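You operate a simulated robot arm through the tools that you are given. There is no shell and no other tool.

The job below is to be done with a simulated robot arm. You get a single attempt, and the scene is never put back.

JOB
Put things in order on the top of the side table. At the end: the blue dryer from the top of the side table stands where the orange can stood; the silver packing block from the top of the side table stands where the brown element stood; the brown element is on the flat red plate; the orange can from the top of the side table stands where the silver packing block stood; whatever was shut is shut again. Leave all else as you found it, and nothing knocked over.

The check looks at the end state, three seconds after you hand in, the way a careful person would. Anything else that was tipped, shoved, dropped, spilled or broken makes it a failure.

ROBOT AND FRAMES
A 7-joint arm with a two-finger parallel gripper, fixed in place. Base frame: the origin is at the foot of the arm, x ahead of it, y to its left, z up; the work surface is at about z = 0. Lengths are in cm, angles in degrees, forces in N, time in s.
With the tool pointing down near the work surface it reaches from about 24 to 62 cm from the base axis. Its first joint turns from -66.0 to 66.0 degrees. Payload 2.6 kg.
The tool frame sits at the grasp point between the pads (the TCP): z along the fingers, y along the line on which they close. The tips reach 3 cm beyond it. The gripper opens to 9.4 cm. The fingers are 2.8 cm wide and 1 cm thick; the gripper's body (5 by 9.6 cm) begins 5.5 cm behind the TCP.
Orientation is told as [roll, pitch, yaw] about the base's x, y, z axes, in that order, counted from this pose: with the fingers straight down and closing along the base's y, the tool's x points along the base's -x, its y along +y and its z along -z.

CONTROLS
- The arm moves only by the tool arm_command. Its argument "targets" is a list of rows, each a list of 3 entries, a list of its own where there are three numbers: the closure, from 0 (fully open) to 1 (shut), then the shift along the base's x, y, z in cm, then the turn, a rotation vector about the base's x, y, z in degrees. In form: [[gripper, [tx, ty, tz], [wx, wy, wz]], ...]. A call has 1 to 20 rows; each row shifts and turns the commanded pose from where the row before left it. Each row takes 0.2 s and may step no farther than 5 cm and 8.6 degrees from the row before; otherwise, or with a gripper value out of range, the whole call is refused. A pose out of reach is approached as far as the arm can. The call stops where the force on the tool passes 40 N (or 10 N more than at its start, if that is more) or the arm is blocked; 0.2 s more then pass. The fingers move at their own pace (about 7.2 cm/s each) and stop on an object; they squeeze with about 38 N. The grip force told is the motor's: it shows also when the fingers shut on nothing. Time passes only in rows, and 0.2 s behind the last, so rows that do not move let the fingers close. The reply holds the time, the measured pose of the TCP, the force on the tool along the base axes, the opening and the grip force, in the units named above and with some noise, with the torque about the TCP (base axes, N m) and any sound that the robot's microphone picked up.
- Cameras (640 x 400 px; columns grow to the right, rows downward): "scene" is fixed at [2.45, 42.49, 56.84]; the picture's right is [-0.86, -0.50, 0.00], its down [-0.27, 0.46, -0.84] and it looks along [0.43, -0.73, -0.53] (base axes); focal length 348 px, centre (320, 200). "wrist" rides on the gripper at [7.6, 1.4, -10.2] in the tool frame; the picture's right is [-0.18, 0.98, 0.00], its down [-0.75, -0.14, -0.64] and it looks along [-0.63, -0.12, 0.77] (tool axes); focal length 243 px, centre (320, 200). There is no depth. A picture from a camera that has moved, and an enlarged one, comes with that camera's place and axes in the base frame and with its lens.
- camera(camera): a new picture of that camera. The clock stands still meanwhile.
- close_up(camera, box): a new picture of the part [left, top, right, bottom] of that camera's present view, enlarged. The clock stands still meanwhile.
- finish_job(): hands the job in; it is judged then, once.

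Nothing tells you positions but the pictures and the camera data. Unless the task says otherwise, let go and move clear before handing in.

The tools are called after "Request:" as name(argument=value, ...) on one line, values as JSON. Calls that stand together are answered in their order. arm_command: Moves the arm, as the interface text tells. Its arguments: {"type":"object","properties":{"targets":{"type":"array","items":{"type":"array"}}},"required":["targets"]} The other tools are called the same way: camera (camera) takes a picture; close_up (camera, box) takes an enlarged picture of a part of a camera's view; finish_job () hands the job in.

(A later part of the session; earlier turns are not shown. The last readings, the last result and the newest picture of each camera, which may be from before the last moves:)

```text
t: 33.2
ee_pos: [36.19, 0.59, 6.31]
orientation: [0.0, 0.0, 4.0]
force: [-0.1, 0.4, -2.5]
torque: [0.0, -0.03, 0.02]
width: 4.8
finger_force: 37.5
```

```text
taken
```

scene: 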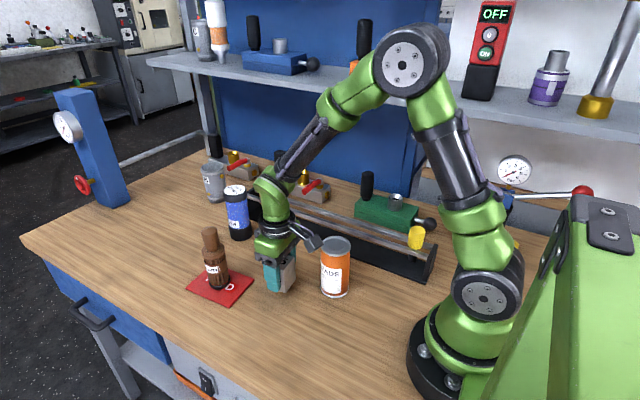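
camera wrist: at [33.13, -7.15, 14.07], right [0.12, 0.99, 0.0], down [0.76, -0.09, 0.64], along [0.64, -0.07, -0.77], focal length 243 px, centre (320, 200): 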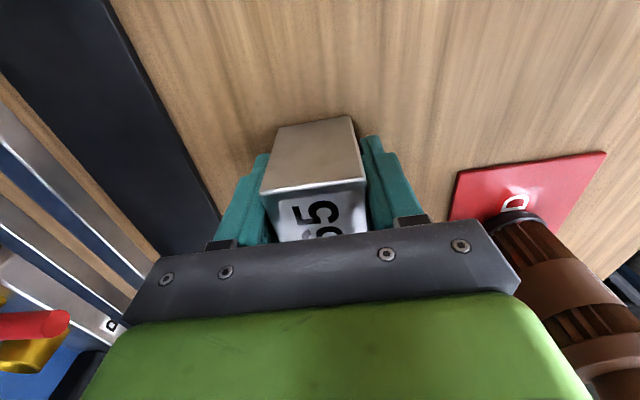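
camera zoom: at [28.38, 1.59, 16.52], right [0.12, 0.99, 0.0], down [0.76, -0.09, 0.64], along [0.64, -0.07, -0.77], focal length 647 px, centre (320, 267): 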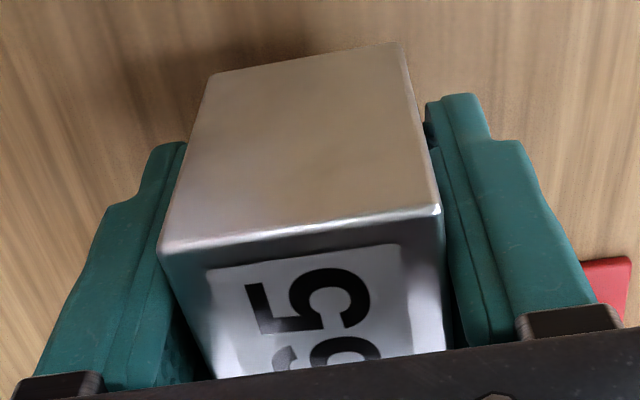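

The cube is still held unchanged, now at about (36.1, 0.7). I'll carry it the rest of the way slowly.

Request:
arm_command(targets=[[1, [-0.1, 0.2, 0], [0, 0, 0]], [1, [-0.2, 0.4, 0], [0, 0, 0]], [1, [-0.3, 0.6, 0], [0, 0, 0]], [1, [-0.4, 0.75, 0], [0, 0, 0]], [1, [-0.4, 0.75, 0], [0, 0, 0]], [1, [-0.4, 0.75, 0], [0, 0, 0]], [1, [-0.4, 0.75, 0], [0, 0, 0]], [1, [-0.4, 0.75, 0], [0, 0, 0]], [1, [-0.4, 0.75, 0], [0, 0, 0]], [1, [-0.4, 0.75, 0], [0, 0, 0]], [1, [-0.4, 0.75, 0], [0, 0, 0]], [1, [-0.4, 0.7, 0], [0, 0, 0]], [1, [-0.4, 0.6, 0], [0, 0, 0]], [1, [-0.3, 0.4, 0], [0, 0, 0]], [1, [-0.1, 0.3, 0], [0, 0, 0]], [1, [0, 0, 0], [0, 0, 0]]])

Request:
camera(camera="wrist")

Request:
close_up(camera="scene", box=[200, 230, 380, 350])

```text
t: 36.6
ee_pos: [30.83, 9.94, 6.15]
orientation: [0.0, -0.1, 4.0]
force: [-0.7, 0.1, -2.3]
torque: [0.0, -0.01, -0.01]
width: 4.84
finger_force: 38.5
```

```text
taken
camera wrist: at [23.22, 10.8, 16.46], right [0.12, 0.99, 0.0], down [0.76, -0.09, 0.64], along [0.64, -0.07, -0.77], focal length 243 px, centre (320, 200)
```

wrist: 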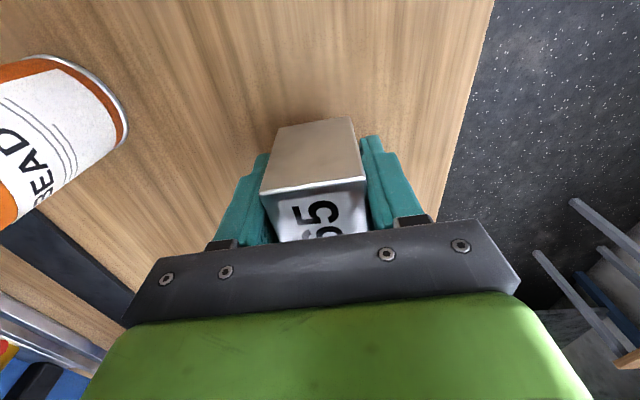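

```text
3.33 times, centred on (290, 290) of scene
camera zoom: at [2.46, 42.49, 56.84], right [-0.86, -0.5, 0.0], down [-0.27, 0.46, -0.84], along [0.43, -0.73, -0.53], focal length 1160 px, centre (420, -100)
```

zoom: 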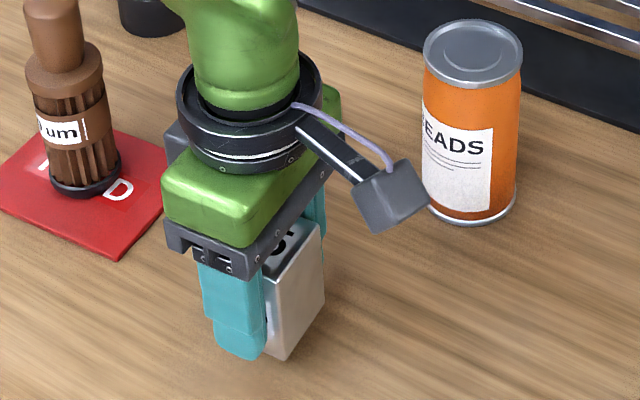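

The cube is over the old spot of the brown element at about (31.05, 9.93). I'll lower it slowly to the table, expecting contact at TCP z near 3.8.

Request:
arm_command(targets=[[1, [0, 0, -0.2], [0, 0, 0]], [1, [0, 0, -0.3], [0, 0, 0]], [1, [0, 0, -0.3], [0, 0, 0]], [1, [0, 0, -0.3], [0, 0, 0]], [1, [0, 0, -0.3], [0, 0, 0]], [1, [0, 0, -0.3], [0, 0, 0]], [1, [0, 0, -0.2], [0, 0, 0]], [1, [0, 0, -0.1], [0, 0, 0]], [1, [0, 0, -0.1], [0, 0, 0]], [1, [0, 0, 0], [0, 0, 0]]])

Request:
close_up(camera="scene", box=[230, 280, 320, 350])

```text
t: 38.8
ee_pos: [31.05, 10.05, 4.06]
orientation: [0.0, 0.0, 4.0]
force: [0.1, -1.2, -3.1]
torque: [0.02, -0.03, -0.04]
width: 4.81
finger_force: 38.3
```

```text
5.71 times, centred on (275, 315) of scene
camera zoom: at [2.46, 42.49, 56.84], right [-0.86, -0.5, 0.0], down [-0.27, 0.46, -0.84], along [0.43, -0.73, -0.53], focal length 1989 px, centre (577, -457)
```

zoom: 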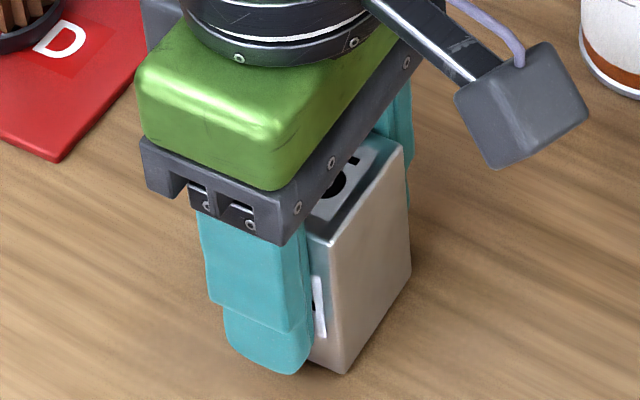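

Request:
arm_command(targets=[[1, [0, 0, -0.1], [0, 0, 0]], [1, [0, 0, -0.1], [0, 0, 0]], [1, [0, 0, 0], [0, 0, 0]]])

```text
t: 39.6
ee_pos: [31.05, 9.9, 3.86]
orientation: [0.0, -0.1, 3.9]
force: [-0.4, 0.4, -2.8]
torque: [-0.01, 0.0, 0.02]
width: 4.86
finger_force: 37.9
```

The cube is still hanging free by a hair (about 3 N on the tool). I'll lower in finer steps until it touches.

Request:
arm_command(targets=[[1, [0, 0, -0.08], [0, 0, 0]], [1, [0, 0, 0], [0, 0, 0]]])

```text
t: 40.2
ee_pos: [31.09, 9.86, 3.83]
orientation: [0.1, 0.0, 3.8]
force: [-4.6, 0.4, 10.8]
torque: [-0.04, 0.15, 0.0]
width: 4.83
finger_force: 38.3
```

The cube has touched down (11 N). I'll open the fingers and rise clear.

Request:
arm_command(targets=[[0.45, [0, 0, 0], [0, 0, 0]], [0.35, [0, 0, 0], [0, 0, 0]], [0.2, [0, 0, 0], [0, 0, 0]], [0.1, [0, 0, 0], [0, 0, 0]], [0.1, [0, 0, 0], [0, 0, 0]], [0.1, [0, 0, 1], [0, 0, 0]], [0.1, [0, 0, 2], [0, 0, 0]], [0, [0, 0, 3], [0, 0, 0]], [0, [0, 0, 4], [0, 0, 0]], [0, [0, 0, 4], [0, 0, 0]], [0, [0, 0, 4], [0, 0, 0]], [0, [0, 0, 4], [0, 0, 0]], [0, [0, 0, 0], [0, 0, 0]]])

Request:
camera(camera="wrist")

Request:
close_up(camera="scene", box=[180, 225, 380, 350])

```text
t: 43.0
ee_pos: [31.05, 9.66, 26.04]
orientation: [0.0, 0.0, 4.0]
force: [0.1, -0.3, 0.2]
torque: [0.01, 0.02, 0.04]
width: 9.41
finger_force: 0.0
```

```text
taken
camera wrist: at [23.34, 10.53, 36.25], right [0.12, 0.99, 0.0], down [0.76, -0.09, 0.64], along [0.64, -0.07, -0.77], focal length 243 px, centre (320, 200)
```

wrist: 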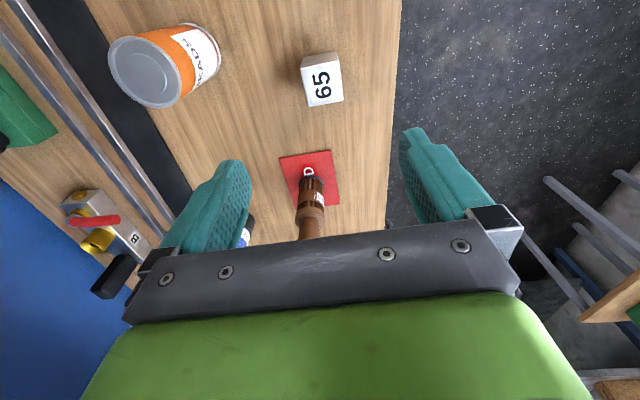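

```text
3.20 times, centred on (280, 288) of scene
camera zoom: at [2.45, 42.49, 56.84], right [-0.86, -0.5, 0.0], down [-0.27, 0.46, -0.84], along [0.43, -0.73, -0.53], focal length 1114 px, centre (448, -80)
```

zoom: 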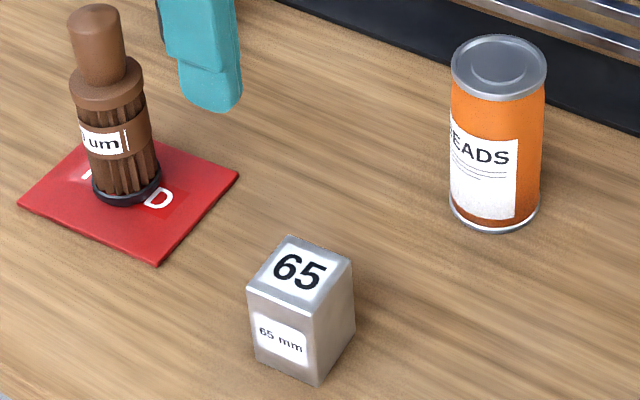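

The cube stands upright on the old brown-element spot. Next I move above the orange can at about (27, -6), turning back to yaw 0.

Request:
arm_command(targets=[[0, [-0.8, -3.2, 0], [0, 0, -1]], [0, [-0.8, -3.2, 0], [0, 0, -1]], [0, [-0.8, -3.2, 0], [0, 0, -1]], [0, [-0.8, -3.2, 0], [0, 0, -1]], [0, [-0.8, -3.1, 0], [0, 0, 0]], [0, [0, 0, 0], [0, 0, 0]], [0, [0, 0, 0], [0, 0, 0]]])

Request:
camera(camera="wrist")

Request:
camera(camera="scene")

```text
t: 44.6
ee_pos: [27.11, -6.03, 25.62]
orientation: [0.0, 0.0, -0.1]
force: [-0.1, 1.0, -1.4]
torque: [0.0, 0.03, 0.02]
width: 9.39
finger_force: 0.0
```

```text
taken
camera wrist: at [19.62, -4.58, 35.96], right [0.18, 0.98, 0.0], down [0.75, -0.14, 0.64], along [0.63, -0.12, -0.77], focal length 243 px, centre (320, 200)
```

wrist: 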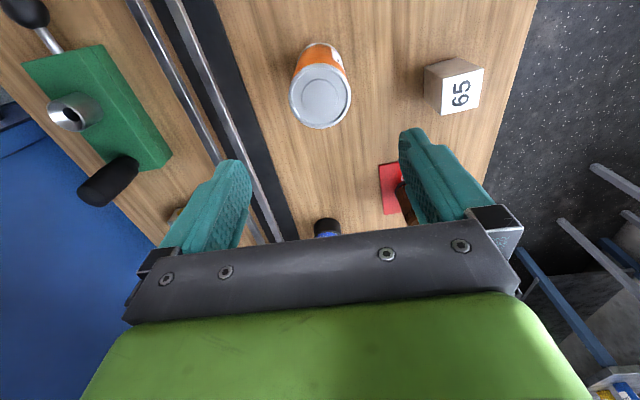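

```text
taken
```

scene: 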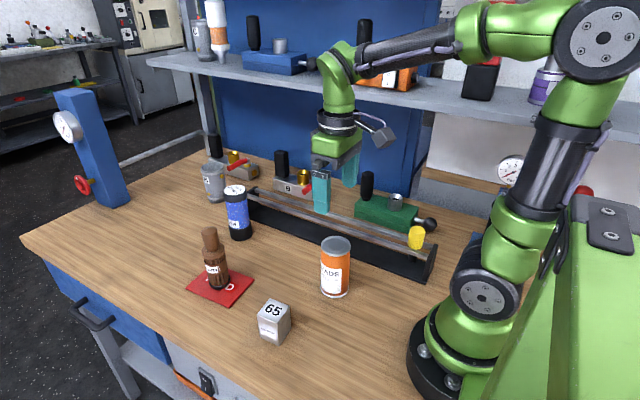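

Request:
close_up(camera="wrist", box=[260, 30, 388, 140])

Request:
close_up(camera="wrist", box=[400, 40, 500, 130])

```text
3.64 times, centred on (324, 85) of wrist
camera zoom: at [19.62, -4.58, 35.96], right [0.18, 0.98, 0.0], down [0.75, -0.14, 0.64], along [0.63, -0.12, -0.77], focal length 882 px, centre (306, 618)
```

zoom: 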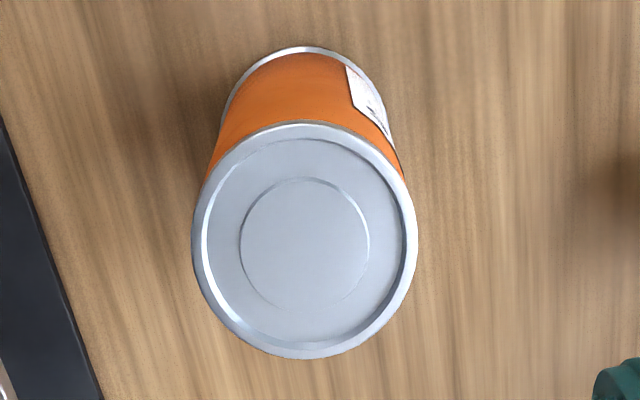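

```text
4.44 times, centred on (450, 85) of wrist
camera zoom: at [19.62, -4.58, 35.96], right [0.18, 0.98, 0.0], down [0.75, -0.14, 0.64], along [0.63, -0.12, -0.77], focal length 1078 px, centre (-258, 711)
```

zoom: 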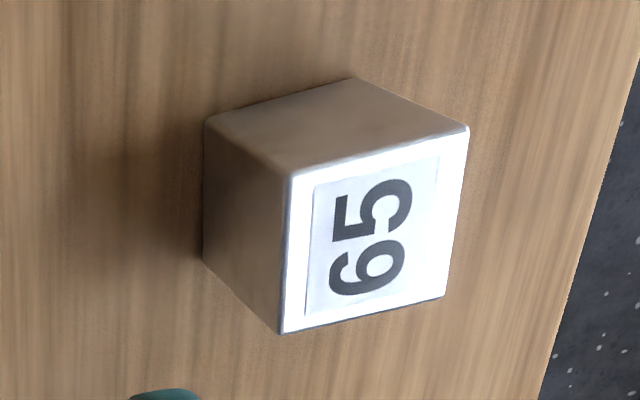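

The can's axis is at about (26.8, -6.0) with a diameter of about 6.1 cm, and it is centred across the closing direction. I'll shift 0.4 cm back and descend around it to TCP z = 7.3.

Request:
arm_command(targets=[[0, [-0.4, 0, -3], [0, 0, 0]], [0, [0, 0, -3], [0, 0, 0]], [0, [0, 0, -3], [0, 0, 0]], [0, [0, 0, -2.5], [0, 0, 0]], [0, [0, 0, -2.5], [0, 0, 0]], [0, [0, 0, -2], [0, 0, 0]], [0, [0, 0, -1.4], [0, 0, 0]], [0, [0, 0, -1], [0, 0, 0]], [0, [0, 0, 0], [0, 0, 0]]])

Request:
camera(camera="wrist")

Request:
close_up(camera="scene", box=[260, 200, 420, 310])

```text
t: 46.6
ee_pos: [26.61, -6.09, 7.21]
orientation: [0.0, -0.1, -0.1]
force: [-0.3, -0.3, 1.0]
torque: [-0.01, 0.0, -0.02]
width: 9.39
finger_force: 0.0
```

```text
taken
camera wrist: at [19.0, -4.59, 17.56], right [0.19, 0.98, 0.0], down [0.75, -0.14, 0.64], along [0.63, -0.12, -0.77], focal length 243 px, centre (320, 200)
```

wrist: 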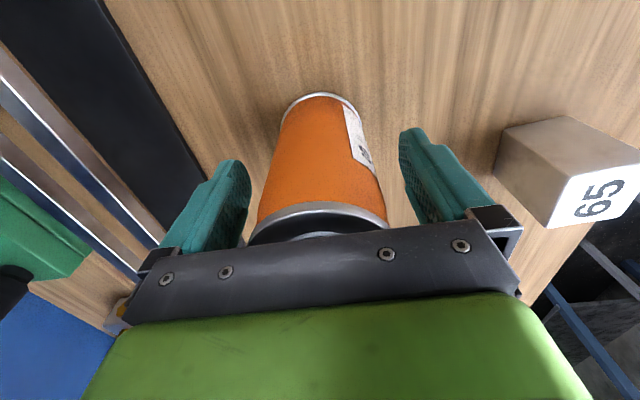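

```text
3.64 times, centred on (340, 255) of scene
camera zoom: at [2.45, 42.49, 56.84], right [-0.86, -0.5, 0.0], down [-0.27, 0.46, -0.84], along [0.43, -0.73, -0.53], focal length 1266 px, centre (247, 0)
```

zoom: 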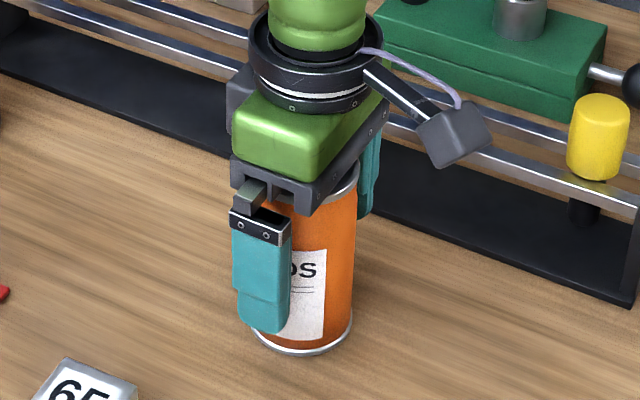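

The open fingers straddle the can with the palm just above its lid. I'll close and hold.

Request:
arm_command(targets=[[0.2, [0, 0, 0], [0, 0, 0]], [0.3, [0, 0, 0], [0, 0, 0]], [0.36, [0, 0, 0], [0, 0, 0]], [1, [0, 0, 0], [0, 0, 0]], [1, [0, 0, 0], [0, 0, 0]], [1, [0, 0, 0], [0, 0, 0]], [1, [0, 0, 0], [0, 0, 0]]])

Request:
camera(camera="wrist")

Request:
close_up(camera="scene", box=[260, 200, 420, 310])

```text
t: 48.2
ee_pos: [26.62, -6.08, 7.48]
orientation: [0.0, 0.0, 0.0]
force: [-0.1, 1.1, 0.6]
torque: [0.07, 0.02, 0.01]
width: 6.21
finger_force: 37.8
```

```text
taken
camera wrist: at [19.0, -4.59, 17.58], right [0.18, 0.98, 0.0], down [0.75, -0.14, 0.64], along [0.63, -0.12, -0.77], focal length 243 px, centre (320, 200)
```

wrist: 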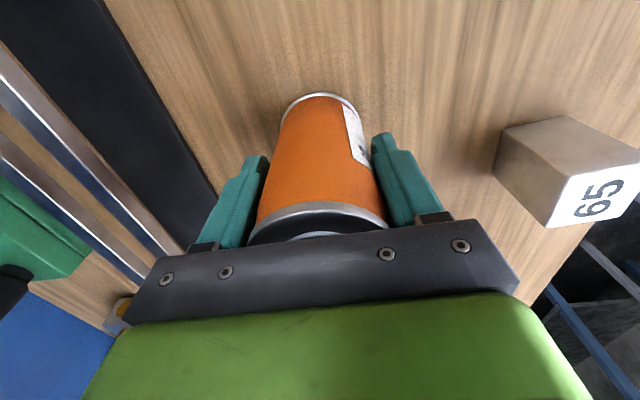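

```text
3.64 times, centred on (340, 255) of scene
camera zoom: at [2.45, 42.49, 56.84], right [-0.86, -0.5, 0.0], down [-0.27, 0.46, -0.84], along [0.43, -0.73, -0.53], focal length 1266 px, centre (247, 0)
```

zoom: 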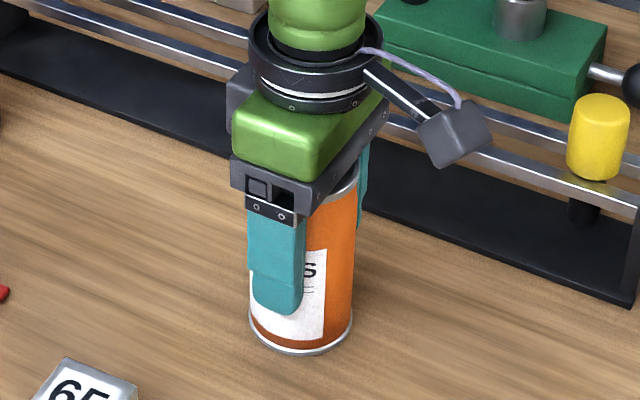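

The can is held at 6.2 cm. I'll lift slowly and read the force.

Request:
arm_command(targets=[[1, [0, 0, 0.1], [0, 0, 0]], [1, [0, 0, 0.1], [0, 0, 0]], [1, [0, 0, 0.15], [0, 0, 0]], [1, [0, 0, 0.15], [0, 0, 0]], [1, [0, 0, 0], [0, 0, 0]]])

Request:
close_up(camera="scene", box=[260, 200, 420, 310])

Request:
close_up(camera="wrist", box=[200, 70, 440, 250])

```text
t: 49.4
ee_pos: [26.7, -6.03, 7.83]
orientation: [0.1, 0.0, 0.0]
force: [-0.5, -0.5, -2.5]
torque: [-0.01, 0.0, 0.0]
width: 6.22
finger_force: 37.7
```

```text
3.64 times, centred on (340, 255) of scene
camera zoom: at [2.46, 42.49, 56.84], right [-0.86, -0.5, 0.0], down [-0.27, 0.46, -0.84], along [0.43, -0.73, -0.53], focal length 1266 px, centre (247, 0)
```

zoom: 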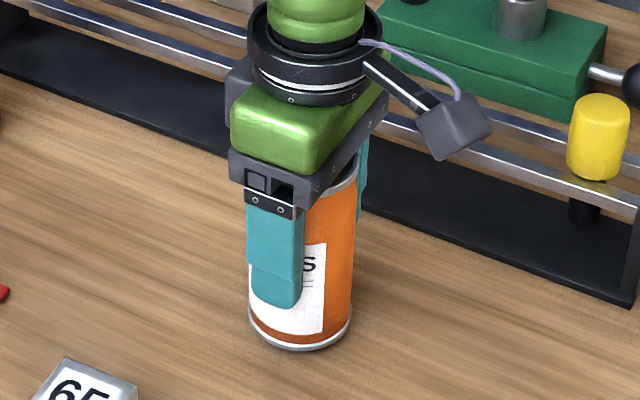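

```text
2.22 times, centred on (320, 160) of wrist
camera zoom: at [19.02, -4.49, 18.12], right [0.18, 0.98, 0.0], down [0.75, -0.14, 0.64], along [0.63, -0.12, -0.77], focal length 539 px, centre (320, 289)
```

zoom: 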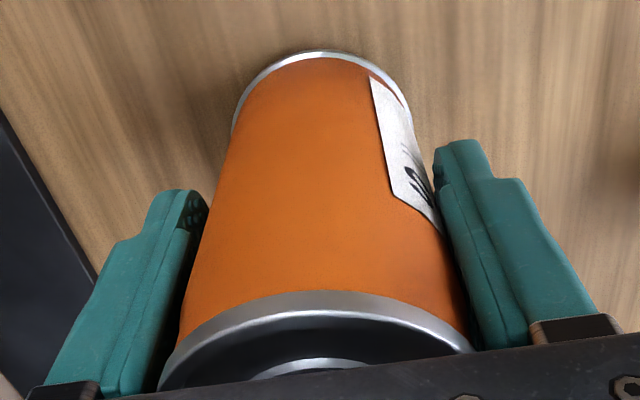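

The can is rising with the gripper. I'll lift it a bit more and carry it straight out towards the cube's old spot at (40.9, -8.0).

Request:
arm_command(targets=[[1, [0, 0, 0.2], [0, 0, 0]], [1, [0, 0, 0.4], [0, 0, 0]], [1, [0, 0, 0.4], [0, 0, 0]], [1, [0, 0, 0.4], [0, 0, 0]], [1, [0, 0, 0.1], [0, 0, 0]], [1, [0.2, 0, 0], [0, 0, 0]], [1, [0.5, -0.05, 0], [0, 0, 0]], [1, [0.8, -0.1, 0], [0, 0, 0]], [1, [1, -0.15, 0], [0, 0, 0]], [1, [1, -0.15, 0], [0, 0, 0]], [1, [1, -0.15, 0], [0, 0, 0]], [1, [1, -0.15, 0], [0, 0, 0]], [1, [1, -0.15, 0], [0, 0, 0]], [1, [1, -0.15, 0], [0, 0, 0]], [1, [0.6, -0.1, 0], [0, 0, 0]], [1, [0.3, 0, 0], [0, 0, 0]], [1, [0, 0, 0], [0, 0, 0]]])

Request:
close_up(camera="wrist", box=[200, 70, 440, 250])

Request:
camera(camera="scene")

```text
t: 53.0
ee_pos: [35.07, -7.2, 9.37]
orientation: [0.0, 0.0, 0.0]
force: [0.3, 0.3, -3.0]
torque: [-0.03, 0.0, 0.03]
width: 6.22
finger_force: 38.0
```

```text
2.22 times, centred on (320, 160) of wrist
camera zoom: at [27.41, -5.71, 19.7], right [0.18, 0.98, 0.0], down [0.75, -0.14, 0.64], along [0.63, -0.12, -0.77], focal length 539 px, centre (320, 289)
```

zoom: 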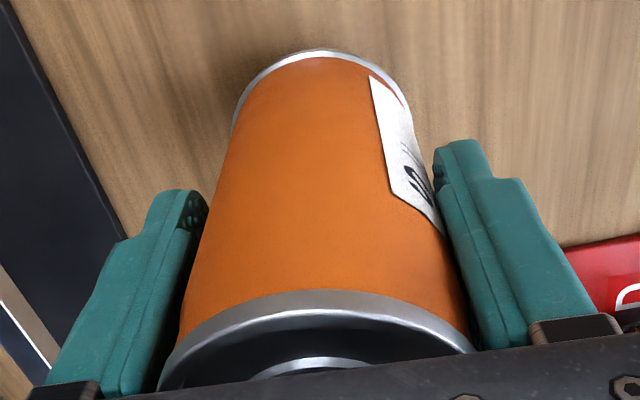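

```text
taken
```

scene: 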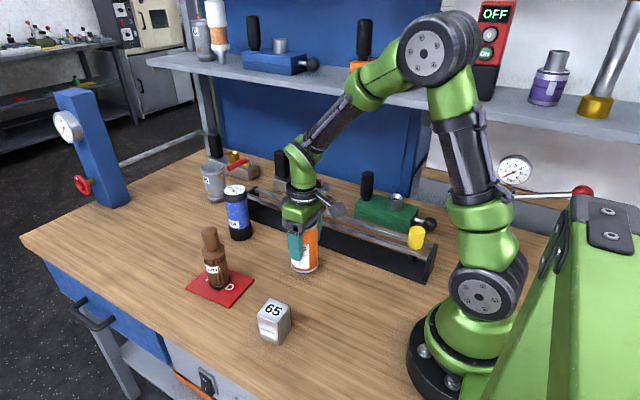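

The can is at about (35, -7.2), steady. I'll carry it the remaining 5.75 cm and lower it most of the way.

Request:
arm_command(targets=[[1, [0.3, 0, 0], [0, 0, 0]], [1, [0.6, -0.1, 0], [0, 0, 0]], [1, [1, -0.15, 0], [0, 0, 0]], [1, [1, -0.15, 0], [0, 0, 0]], [1, [1, -0.15, 0], [0, 0, 0]], [1, [1, -0.15, 0], [0, 0, 0]], [1, [0.55, -0.1, 0], [0, 0, 0]], [1, [0.3, 0, 0], [0, 0, 0]], [1, [0, 0, 0], [0, 0, 0]], [1, [0, 0, -0.3], [0, 0, 0]], [1, [0, 0, -0.4], [0, 0, 0]], [1, [0, 0, -0.4], [0, 0, 0]], [1, [0, 0, -0.3], [0, 0, 0]], [1, [0, 0, -0.2], [0, 0, 0]], [1, [0, 0, 0], [0, 0, 0]]])

Request:
camera(camera="wrist")

Request:
close_up(camera="scene", box=[200, 170, 380, 290])

```text
t: 56.2
ee_pos: [40.77, -7.98, 7.85]
orientation: [0.0, 0.0, -0.1]
force: [0.1, -0.7, -4.6]
torque: [-0.01, 0.04, 0.02]
width: 6.18
finger_force: 38.4
```

```text
taken
camera wrist: at [33.14, -6.53, 18.05], right [0.18, 0.98, 0.0], down [0.75, -0.14, 0.64], along [0.63, -0.12, -0.77], focal length 243 px, centre (320, 200)
```

wrist: 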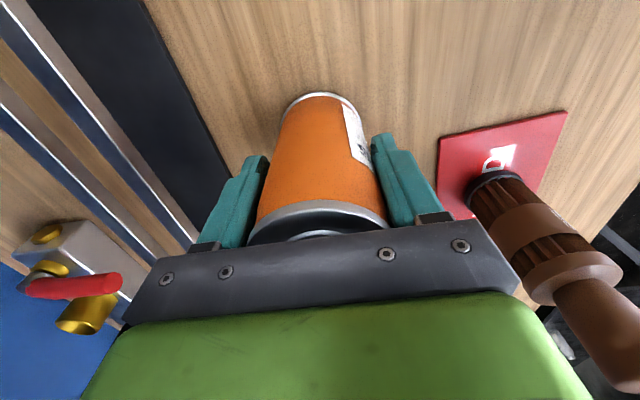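

```text
3.33 times, centred on (290, 230) of scene
camera zoom: at [2.46, 42.49, 56.84], right [-0.86, -0.5, 0.0], down [-0.27, 0.46, -0.84], along [0.43, -0.73, -0.53], focal length 1160 px, centre (420, 100)
```

zoom: 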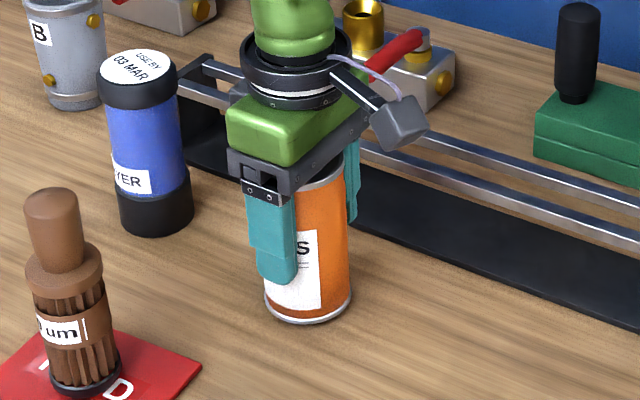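

The can hangs just above the cube's old spot. I'll lower it in small steps until it touches.

Request:
arm_command(targets=[[1, [0, 0, -0.15], [0, 0, 0]], [1, [0, 0, -0.15], [0, 0, 0]], [1, [0, 0, 0], [0, 0, 0]]])

```text
t: 57.0
ee_pos: [40.75, -8.09, 7.53]
orientation: [-0.1, 0.1, -0.1]
force: [-0.7, 0.3, -3.9]
torque: [0.05, 0.01, 0.01]
width: 6.2
finger_force: 38.3
```

Request:
arm_command(targets=[[1, [0, 0, -0.1], [0, 0, 0]], [1, [0, 0, 0], [0, 0, 0]]])

```text
t: 57.6
ee_pos: [40.79, -8.05, 7.42]
orientation: [0.0, 0.0, -0.1]
force: [-0.6, 0.0, -3.1]
torque: [0.01, 0.02, -0.01]
width: 6.17
finger_force: 37.6
```

The tool still carries the can's weight, so it has not touched yet. I'll lower a little more.

Request:
arm_command(targets=[[1, [0, 0, -0.08], [0, 0, 0]], [1, [0, 0, 0], [0, 0, 0]]])

```text
t: 58.2
ee_pos: [40.78, -7.81, 7.4]
orientation: [0.0, 0.0, 0.1]
force: [0.0, 0.0, -3.4]
torque: [-0.03, 0.05, -0.01]
width: 6.15
finger_force: 38.1
```

Request:
arm_command(targets=[[1, [0, 0, -0.08], [0, 0, 0]], [1, [0, 0, 0], [0, 0, 0]]])

```text
t: 58.8
ee_pos: [40.93, -7.97, 7.3]
orientation: [0.0, -0.1, -0.1]
force: [-2.4, 0.9, 7.8]
torque: [0.07, 0.45, -0.09]
width: 6.15
finger_force: 38.2
```

The can has touched down (8 N). I'll open the fingers and rise clear.

Request:
arm_command(targets=[[0.3, [0, 0, 0], [0, 0, 0]], [0.2, [0, 0, 0], [0, 0, 0]], [0.1, [0, 0, 0], [0, 0, 0]], [0, [0, 0, 0], [0, 0, 0]], [0, [0, 0, 0], [0, 0, 0]], [0, [0, 0, 1], [0, 0, 0]], [0, [0, 0, 2], [0, 0, 0]], [0, [0, 0, 3], [0, 0, 0]], [0, [0, 0, 4], [0, 0, 0]], [0, [0, 0, 4], [0, 0, 0]], [0, [0, 0, 4], [0, 0, 0]], [0, [0, 0, 0], [0, 0, 0]]])

Request:
camera(camera="wrist")

Request:
camera(camera="scene")

```text
t: 61.4
ee_pos: [40.76, -8.28, 25.26]
orientation: [-0.1, 0.0, 0.0]
force: [0.4, 0.3, -0.3]
torque: [0.02, -0.01, -0.03]
width: 9.4
finger_force: 0.2
```

```text
taken
camera wrist: at [33.14, -6.76, 35.53], right [0.18, 0.98, 0.0], down [0.75, -0.14, 0.64], along [0.63, -0.12, -0.77], focal length 243 px, centre (320, 200)
```

wrist: 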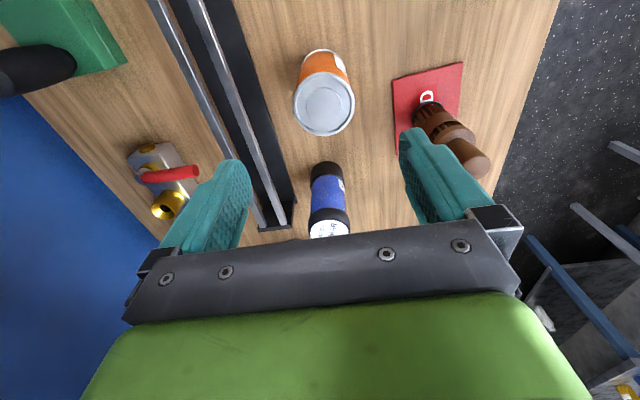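

```text
taken
```

scene: 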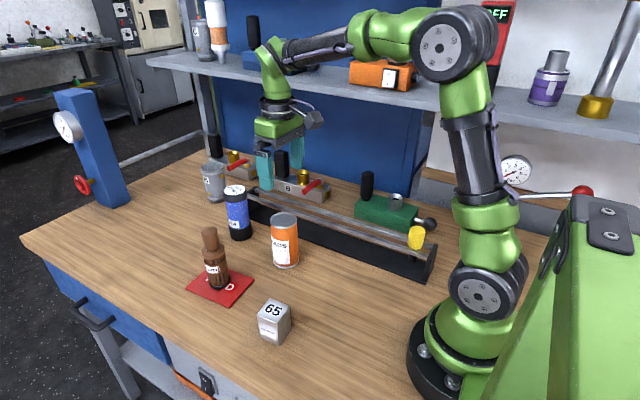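

The can stands upright where the cube stood. Last is the dryer at about (57.1, -10.0); I move above it at this height with the fingers slightly narrowed to stay clear of the rail.

Request:
arm_command(targets=[[0.1, [2, -0.2, 0], [0, 0, 0]], [0.1, [3.2, -0.4, 0], [0, 0, 0]], [0.1, [3.2, -0.4, 0], [0, 0, 0]], [0.1, [3.2, -0.4, 0], [0, 0, 0]], [0.1, [3, -0.4, 0], [0, 0, 0]], [0.1, [1.6, -0.1, 0], [0, 0, 0]], [0.1, [0, 0, 0], [0, 0, 0]], [0.1, [0, 0, 0], [0, 0, 0]]])

Request:
camera(camera="wrist")

Request:
camera(camera="scene")

```text
t: 63.2
ee_pos: [56.87, -9.6, 25.04]
orientation: [0.0, -0.1, 0.0]
force: [0.4, -0.2, 0.3]
torque: [0.0, 0.03, -0.02]
width: 8.45
finger_force: 0.0
out of reach, approached as far as the arm can: row 6
```

```text
taken
camera wrist: at [49.18, -8.17, 35.35], right [0.18, 0.98, 0.0], down [0.75, -0.14, 0.64], along [0.63, -0.12, -0.77], focal length 243 px, centre (320, 200)
```

wrist: 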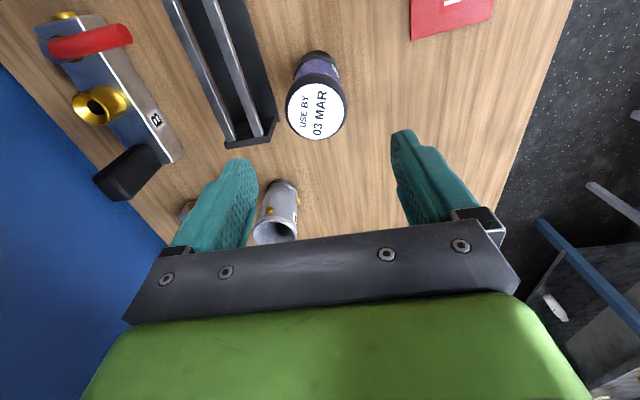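

```text
taken
```

scene: 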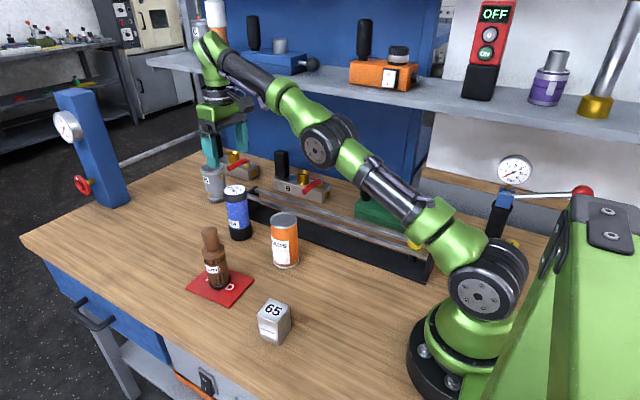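

The arm is at its reach limit here at about (56.9, -9.6, 25), with the dryer below it. I'll enlarge the wrist view to work out the remaining offset.

Request:
close_up(camera="wrist", box=[250, 40, 378, 150])

Request:
close_up(camera="scene", box=[190, 100, 290, 250])

```text
3.64 times, centred on (314, 95) of wrist
camera zoom: at [49.18, -8.17, 35.35], right [0.18, 0.98, 0.0], down [0.75, -0.14, 0.64], along [0.63, -0.12, -0.77], focal length 882 px, centre (342, 582)
```

zoom: 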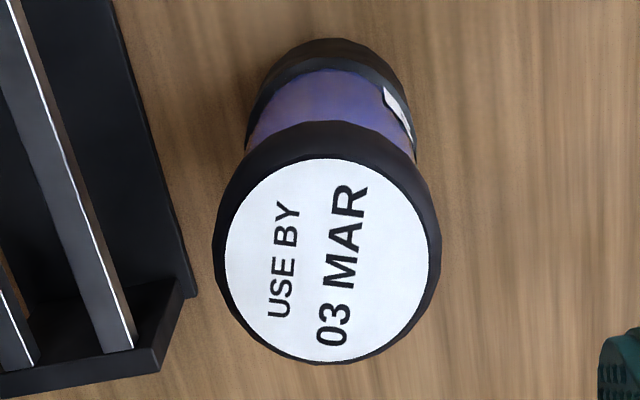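

```text
2.67 times, centred on (240, 175) of scene
camera zoom: at [2.45, 42.49, 56.84], right [-0.86, -0.5, 0.0], down [-0.27, 0.46, -0.84], along [0.43, -0.73, -0.53], focal length 928 px, centre (533, 267)
```

zoom: 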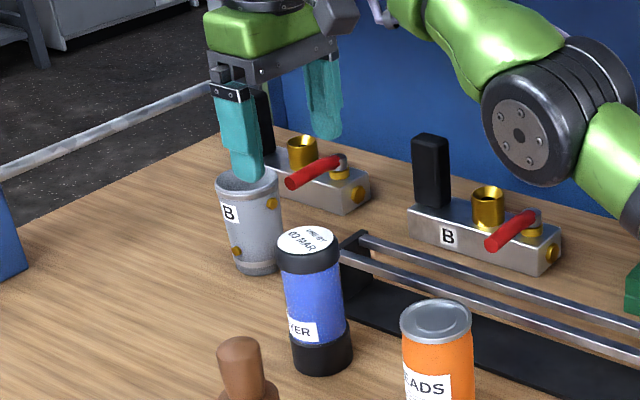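

The dryer's axis is about 0.36 cm to the right of the tool and matches in x. I'll descend partway, where the arm has more reach, and re-measure before straddling it.

Request:
arm_command(targets=[[0.1, [0, 0, -2], [0, 0, 0]], [0.1, [0, 0, -2], [0, 0, 0]], [0.1, [0, 0, 0], [0, 0, 0]]])

Request:
close_up(camera="wrist", box=[230, 40, 410, 180])

```text
t: 64.0
ee_pos: [56.77, -9.52, 21.23]
orientation: [0.0, 0.0, 0.0]
force: [-0.1, 0.0, 0.0]
torque: [-0.01, 0.0, -0.02]
width: 8.47
finger_force: 0.0
```

```text
2.86 times, centred on (320, 110) of wrist
camera zoom: at [49.12, -8.07, 31.4], right [0.18, 0.98, 0.0], down [0.75, -0.14, 0.64], along [0.63, -0.12, -0.77], focal length 693 px, centre (320, 457)
```

zoom: 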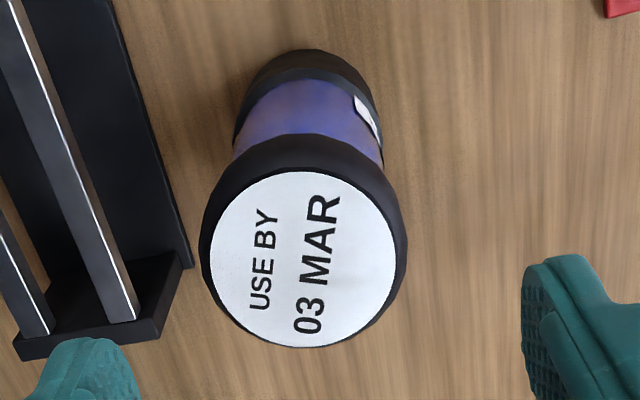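

The dryer is centred 0.45 cm to the right of the tool. I'll correct that and descend around it to TCP z of about 9.4.

Request:
arm_command(targets=[[0.1, [0, -0.45, 0], [0, 0, 0]], [0.1, [0, 0, -1.5], [0, 0, 0]], [0.1, [0, 0, -1.5], [0, 0, 0]], [0.1, [0, 0, 0], [0, 0, 0]]])

Request:
camera(camera="wrist")

```text
t: 65.0
ee_pos: [56.77, -10.1, 18.16]
orientation: [0.0, 0.1, -0.1]
force: [0.5, 0.3, -0.9]
torque: [-0.01, 0.02, 0.0]
width: 8.47
finger_force: 0.0
```

```text
taken
camera wrist: at [49.16, -8.66, 28.35], right [0.19, 0.98, 0.0], down [0.75, -0.14, 0.64], along [0.63, -0.12, -0.77], focal length 243 px, centre (320, 200)
```

wrist: 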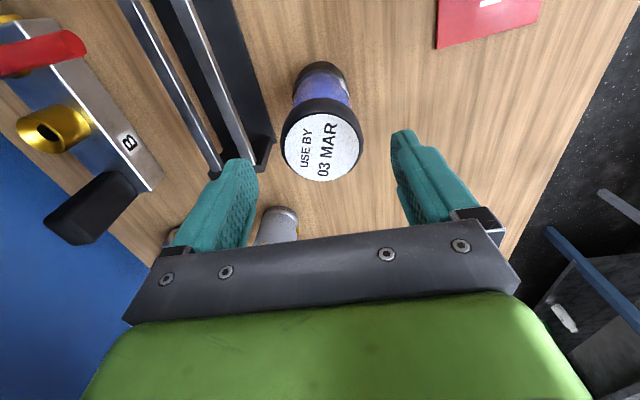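

The dryer's top is now centred between the fingers. I'll descend the remaining 8.7 cm carefully.

Request:
arm_command(targets=[[0.1, [0, 0, -1.5], [0, 0, 0]], [0.1, [0, 0, -1.5], [0, 0, 0]], [0.1, [0, 0, -1.5], [0, 0, 0]], [0.1, [0, 0, -1.5], [0, 0, 0]], [0.1, [0, 0, -1.2], [0, 0, 0]], [0.1, [0, 0, -0.8], [0, 0, 0]], [0.1, [0, 0, -0.6], [0, 0, 0]], [0.1, [0, 0, 0], [0, 0, 0]]])

Request:
camera(camera="wrist")

Request:
close_up(camera="scene", box=[180, 130, 300, 260])

```text
t: 66.8
ee_pos: [56.87, -9.86, 9.46]
orientation: [0.1, 0.1, 0.0]
force: [0.1, 0.0, 0.3]
torque: [-0.02, 0.0, 0.03]
width: 8.44
finger_force: 0.1
```

```text
taken
camera wrist: at [49.22, -8.54, 19.76], right [0.18, 0.98, 0.0], down [0.75, -0.14, 0.64], along [0.63, -0.12, -0.77], focal length 243 px, centre (320, 200)
```

wrist: 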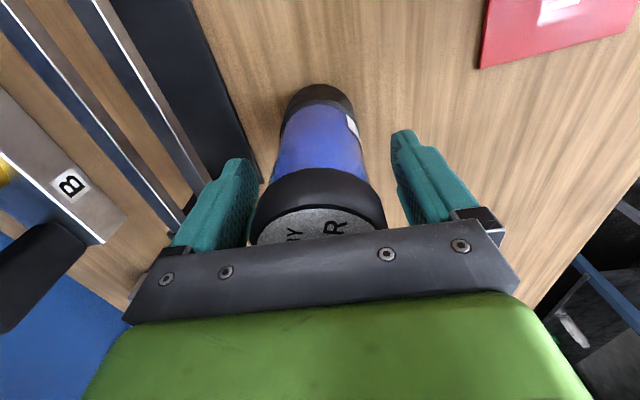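

```text
3.08 times, centred on (240, 195) of scene
camera zoom: at [2.45, 42.49, 56.84], right [-0.86, -0.5, 0.0], down [-0.27, 0.46, -0.84], along [0.43, -0.73, -0.53], focal length 1071 px, centre (566, 215)
```

zoom: 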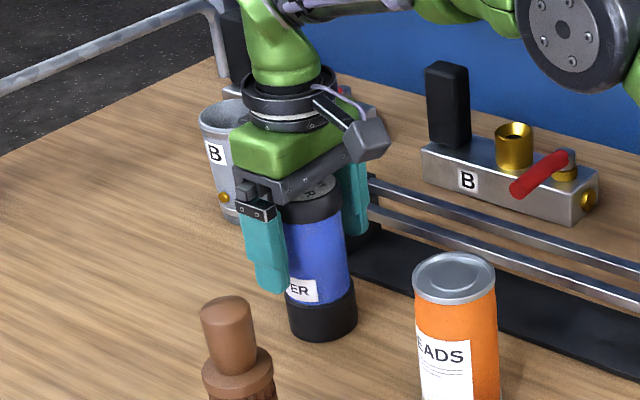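

The fingers straddle the dryer without touching. I'll close on it.

Request:
arm_command(targets=[[0.25, [0, 0, 0], [0, 0, 0]], [0.33, [0, 0, 0], [0, 0, 0]], [0.38, [0, 0, 0], [0, 0, 0]], [1, [0, 0, 0], [0, 0, 0]], [1, [0, 0, 0], [0, 0, 0]], [1, [0, 0, 0], [0, 0, 0]], [1, [0, 0, 0], [0, 0, 0]]])

Request:
close_up(camera="wrist", box=[200, 70, 440, 250])

Request:
close_up(camera="scene", box=[180, 130, 300, 260])

```text
t: 68.4
ee_pos: [56.83, -9.98, 9.59]
orientation: [0.0, 0.0, 0.0]
force: [0.3, -1.1, -0.7]
torque: [-0.08, -0.07, 0.01]
width: 5.76
finger_force: 38.0
```

```text
2.22 times, centred on (320, 160) of wrist
camera zoom: at [49.22, -8.56, 19.78], right [0.18, 0.98, 0.0], down [0.75, -0.14, 0.64], along [0.63, -0.12, -0.77], focal length 539 px, centre (320, 289)
```

zoom: 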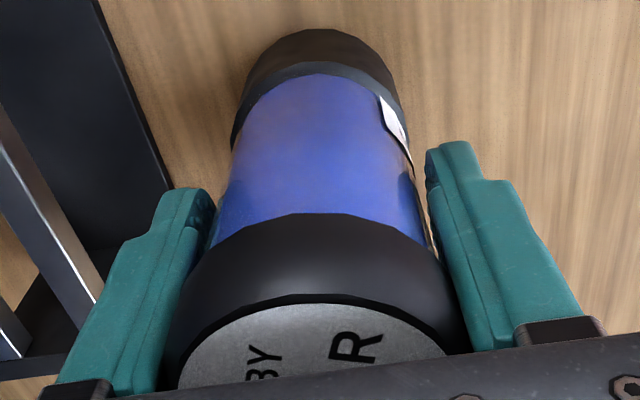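

```text
3.08 times, centred on (240, 195) of scene
camera zoom: at [2.45, 42.49, 56.84], right [-0.86, -0.5, 0.0], down [-0.27, 0.46, -0.84], along [0.43, -0.73, -0.53], focal length 1071 px, centre (566, 215)
```

zoom: 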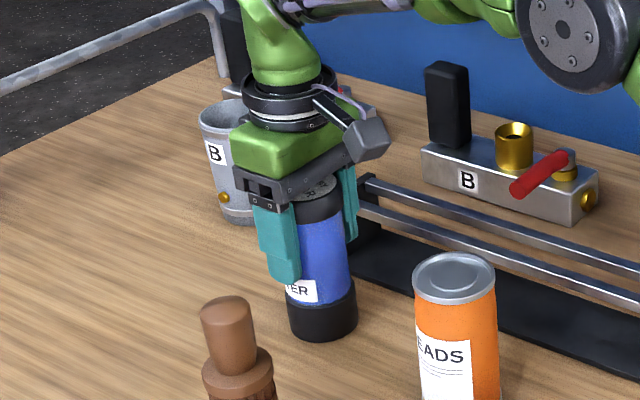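

The dryer is held at 5.8 cm. I'll lift slowly and check the load and for slip.

Request:
arm_command(targets=[[1, [0, 0, 0.1], [0, 0, 0]], [1, [0, 0, 0.1], [0, 0, 0]], [1, [0, 0, 0.15], [0, 0, 0]], [1, [0, 0, 0.15], [0, 0, 0]], [1, [0, 0, 0.2], [0, 0, 0]], [1, [0, 0, 0.2], [0, 0, 0]], [1, [0, 0, 0], [0, 0, 0]]])

Request:
close_up(camera="wrist", box=[200, 70, 440, 250])

Request:
close_up(camera="scene", box=[180, 130, 300, 260])

```text
t: 70.0
ee_pos: [56.78, -9.98, 10.34]
orientation: [0.0, 0.0, 0.0]
force: [0.1, -0.6, -2.0]
torque: [-0.01, -0.02, -0.02]
width: 5.78
finger_force: 38.8
```

```text
2.22 times, centred on (320, 160) of wrist
camera zoom: at [49.25, -8.49, 20.64], right [0.18, 0.98, 0.0], down [0.75, -0.14, 0.64], along [0.63, -0.12, -0.77], focal length 539 px, centre (320, 289)
```

zoom: 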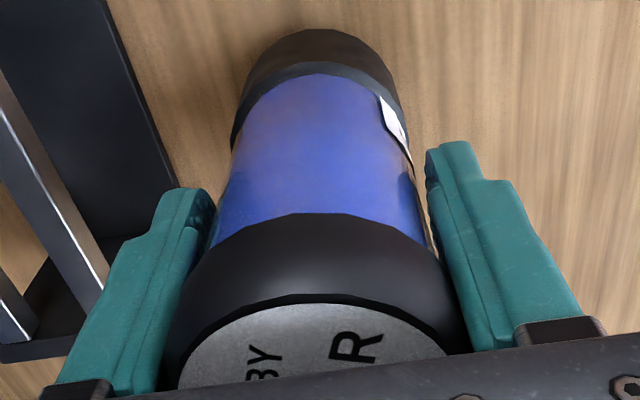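

```text
3.08 times, centred on (240, 195) of scene
camera zoom: at [2.46, 42.49, 56.84], right [-0.86, -0.5, 0.0], down [-0.27, 0.46, -0.84], along [0.43, -0.73, -0.53], focal length 1071 px, centre (566, 215)
```

zoom: 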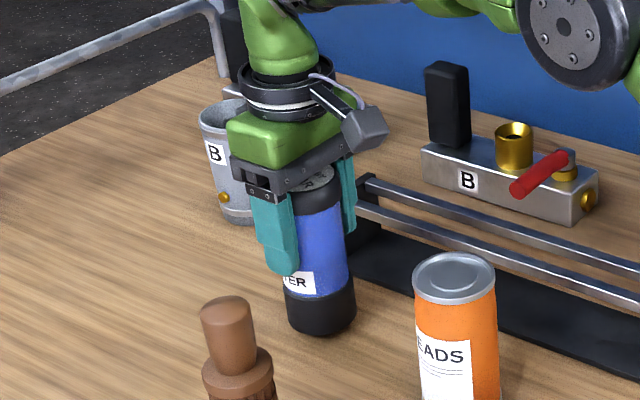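

The dryer rises cleanly. I'll lift it further, first straight up, then up and inward, so that it will clear the can on the way.

Request:
arm_command(targets=[[1, [0, 0, 0.2], [0, 0, 0]], [1, [0, 0, 0.4], [0, 0, 0]], [1, [0, 0, 0.5], [0, 0, 0]], [1, [0, 0, 0.5], [0, 0, 0]], [1, [0, 0, 0.5], [0, 0, 0]], [1, [0, 0, 0.5], [0, 0, 0]], [1, [0, 0, 0.5], [0, 0, 0]], [1, [0, 0, 0.5], [0, 0, 0]], [1, [0, 0, 0.5], [0, 0, 0]], [1, [0, 0, 0.5], [0, 0, 0]], [1, [-0.2, 0, 0.5], [0, 0, 0]], [1, [-0.4, 0, 0.5], [0, 0, 0]], [1, [-0.5, 0, 0.5], [0, 0, 0]], [1, [-0.5, 0, 0.5], [0, 0, 0]], [1, [-0.5, 0, 0.5], [0, 0, 0]], [1, [-0.5, 0, 0.5], [0, 0, 0]], [1, [-0.4, 0, 0.4], [0, 0, 0]], [1, [-0.2, 0, 0.2], [0, 0, 0]], [1, [0, 0, 0], [0, 0, 0]]])

Request:
camera(camera="wrist")

Request:
camera(camera="scene")

```text
t: 74.0
ee_pos: [53.55, -10.01, 18.55]
orientation: [0.1, 0.1, -0.1]
force: [-0.5, 0.2, -2.9]
torque: [-0.02, 0.02, 0.03]
width: 5.75
finger_force: 37.9
```

```text
taken
camera wrist: at [45.95, -8.46, 28.8], right [0.18, 0.98, 0.0], down [0.75, -0.14, 0.64], along [0.63, -0.12, -0.77], focal length 243 px, centre (320, 200)
```

wrist: 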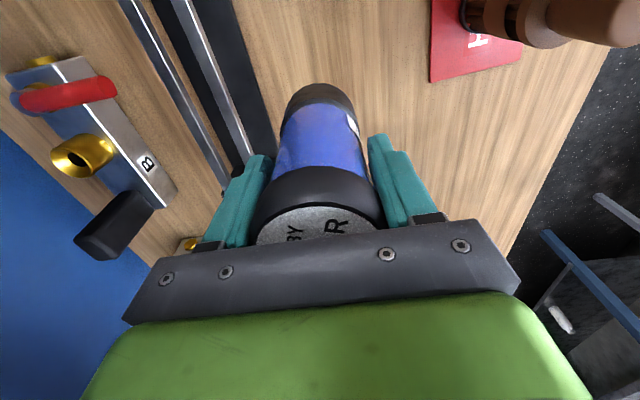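

```text
taken
```

scene: 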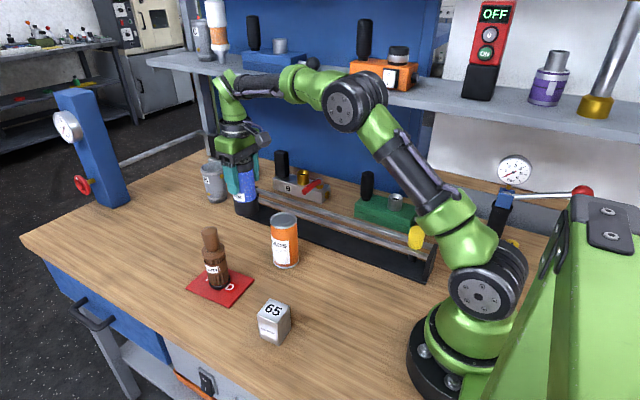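

The dryer hangs upright at about z = 9 above the table. I'll raise it another 5.2 cm while moving slightly inward.

Request:
arm_command(targets=[[1, [-0.1, 0, 0.2], [0, 0, 0]], [1, [-0.2, 0, 0.4], [0, 0, 0]], [1, [-0.3, 0, 0.6], [0, 0, 0]], [1, [-0.3, 0, 0.6], [0, 0, 0]], [1, [-0.3, 0, 0.6], [0, 0, 0]], [1, [-0.3, 0, 0.6], [0, 0, 0]], [1, [-0.3, 0, 0.6], [0, 0, 0]], [1, [-0.3, 0, 0.6], [0, 0, 0]], [1, [-0.2, 0, 0.5], [0, 0, 0]], [1, [-0.1, 0, 0.4], [0, 0, 0]], [1, [0, 0, 0.1], [0, 0, 0]], [1, [0, 0, 0], [0, 0, 0]]])

Request:
camera(camera="wrist")

Request:
camera(camera="scene")

```text
t: 76.6
ee_pos: [51.4, -10.01, 23.77]
orientation: [0.0, 0.0, 0.0]
force: [-0.4, 0.5, -2.0]
torque: [-0.01, -0.03, -0.01]
width: 5.77
finger_force: 37.6
```

```text
taken
camera wrist: at [43.67, -8.56, 34.03], right [0.18, 0.98, 0.0], down [0.75, -0.14, 0.64], along [0.63, -0.12, -0.77], focal length 243 px, centre (320, 200)
```

wrist: 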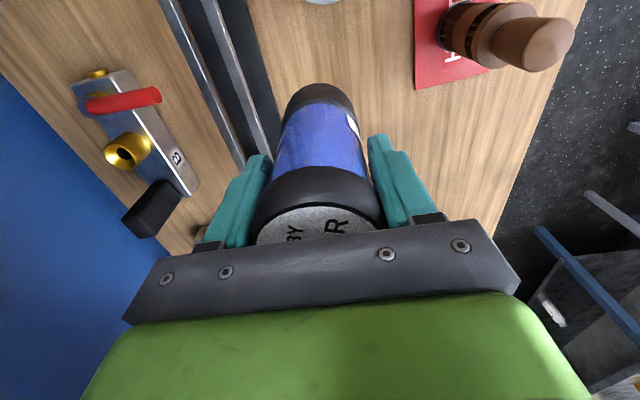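

```text
taken
```

scene: 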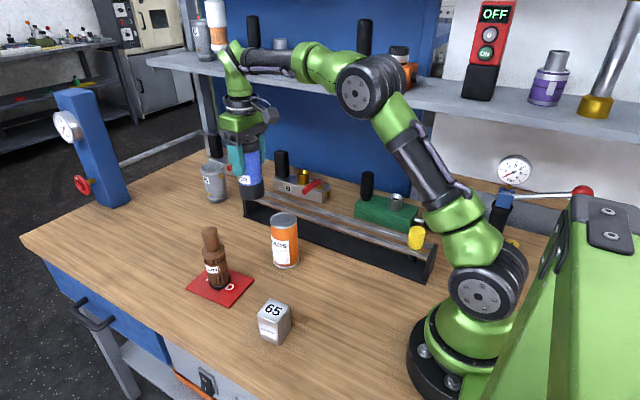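

The dryer's bottom is about 14 cm up, above the can's 11.5 cm. I'll carry it inward slowly over the can towards (26.85, -6.0).

Request:
arm_command(targets=[[1, [-0.3, 0.05, 0], [0, 0, 0]], [1, [-0.6, 0.1, 0], [0, 0, 0]], [1, [-1, 0.16, 0], [0, 0, 0]], [1, [-1, 0.16, 0], [0, 0, 0]], [1, [-1, 0.16, 0], [0, 0, 0]], [1, [-1, 0.16, 0], [0, 0, 0]], [1, [-1, 0.16, 0], [0, 0, 0]], [1, [-1, 0.16, 0], [0, 0, 0]], [1, [-1, 0.16, 0], [0, 0, 0]], [1, [-1, 0.16, 0], [0, 0, 0]], [1, [-1, 0.16, 0], [0, 0, 0]], [1, [-1, 0.16, 0], [0, 0, 0]], [1, [-1, 0.16, 0], [0, 0, 0]], [1, [-1, 0.16, 0], [0, 0, 0]], [1, [-1, 0.16, 0], [0, 0, 0]], [1, [-1, 0.16, 0], [0, 0, 0]], [1, [-1, 0.16, 0], [0, 0, 0]], [1, [-0.6, 0.1, 0], [0, 0, 0]], [1, [-0.3, 0.05, 0], [0, 0, 0]], [1, [0, 0, 0], [0, 0, 0]]])

Request:
camera(camera="wrist")

Request:
camera(camera="scene")

```text
t: 80.8
ee_pos: [34.44, -7.23, 24.0]
orientation: [0.1, -0.1, 0.0]
force: [-0.2, 0.1, -1.2]
torque: [0.0, -0.02, 0.0]
width: 5.76
finger_force: 37.6
```

```text
taken
camera wrist: at [26.79, -5.79, 34.22], right [0.18, 0.98, 0.0], down [0.75, -0.14, 0.64], along [0.63, -0.12, -0.77], focal length 243 px, centre (320, 200)
```

wrist: 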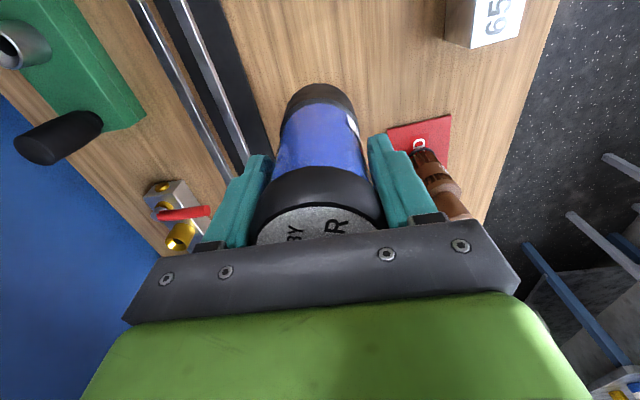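

```text
taken
```

scene: 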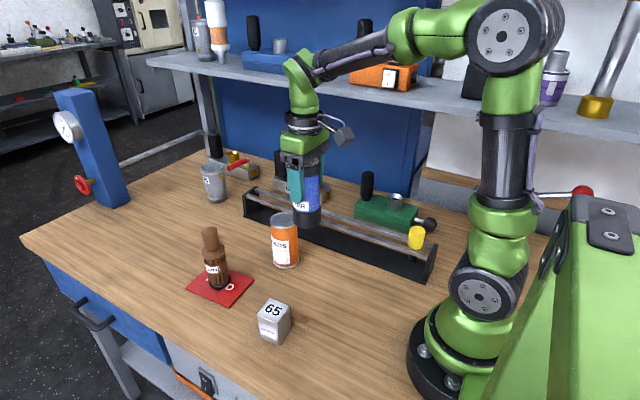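

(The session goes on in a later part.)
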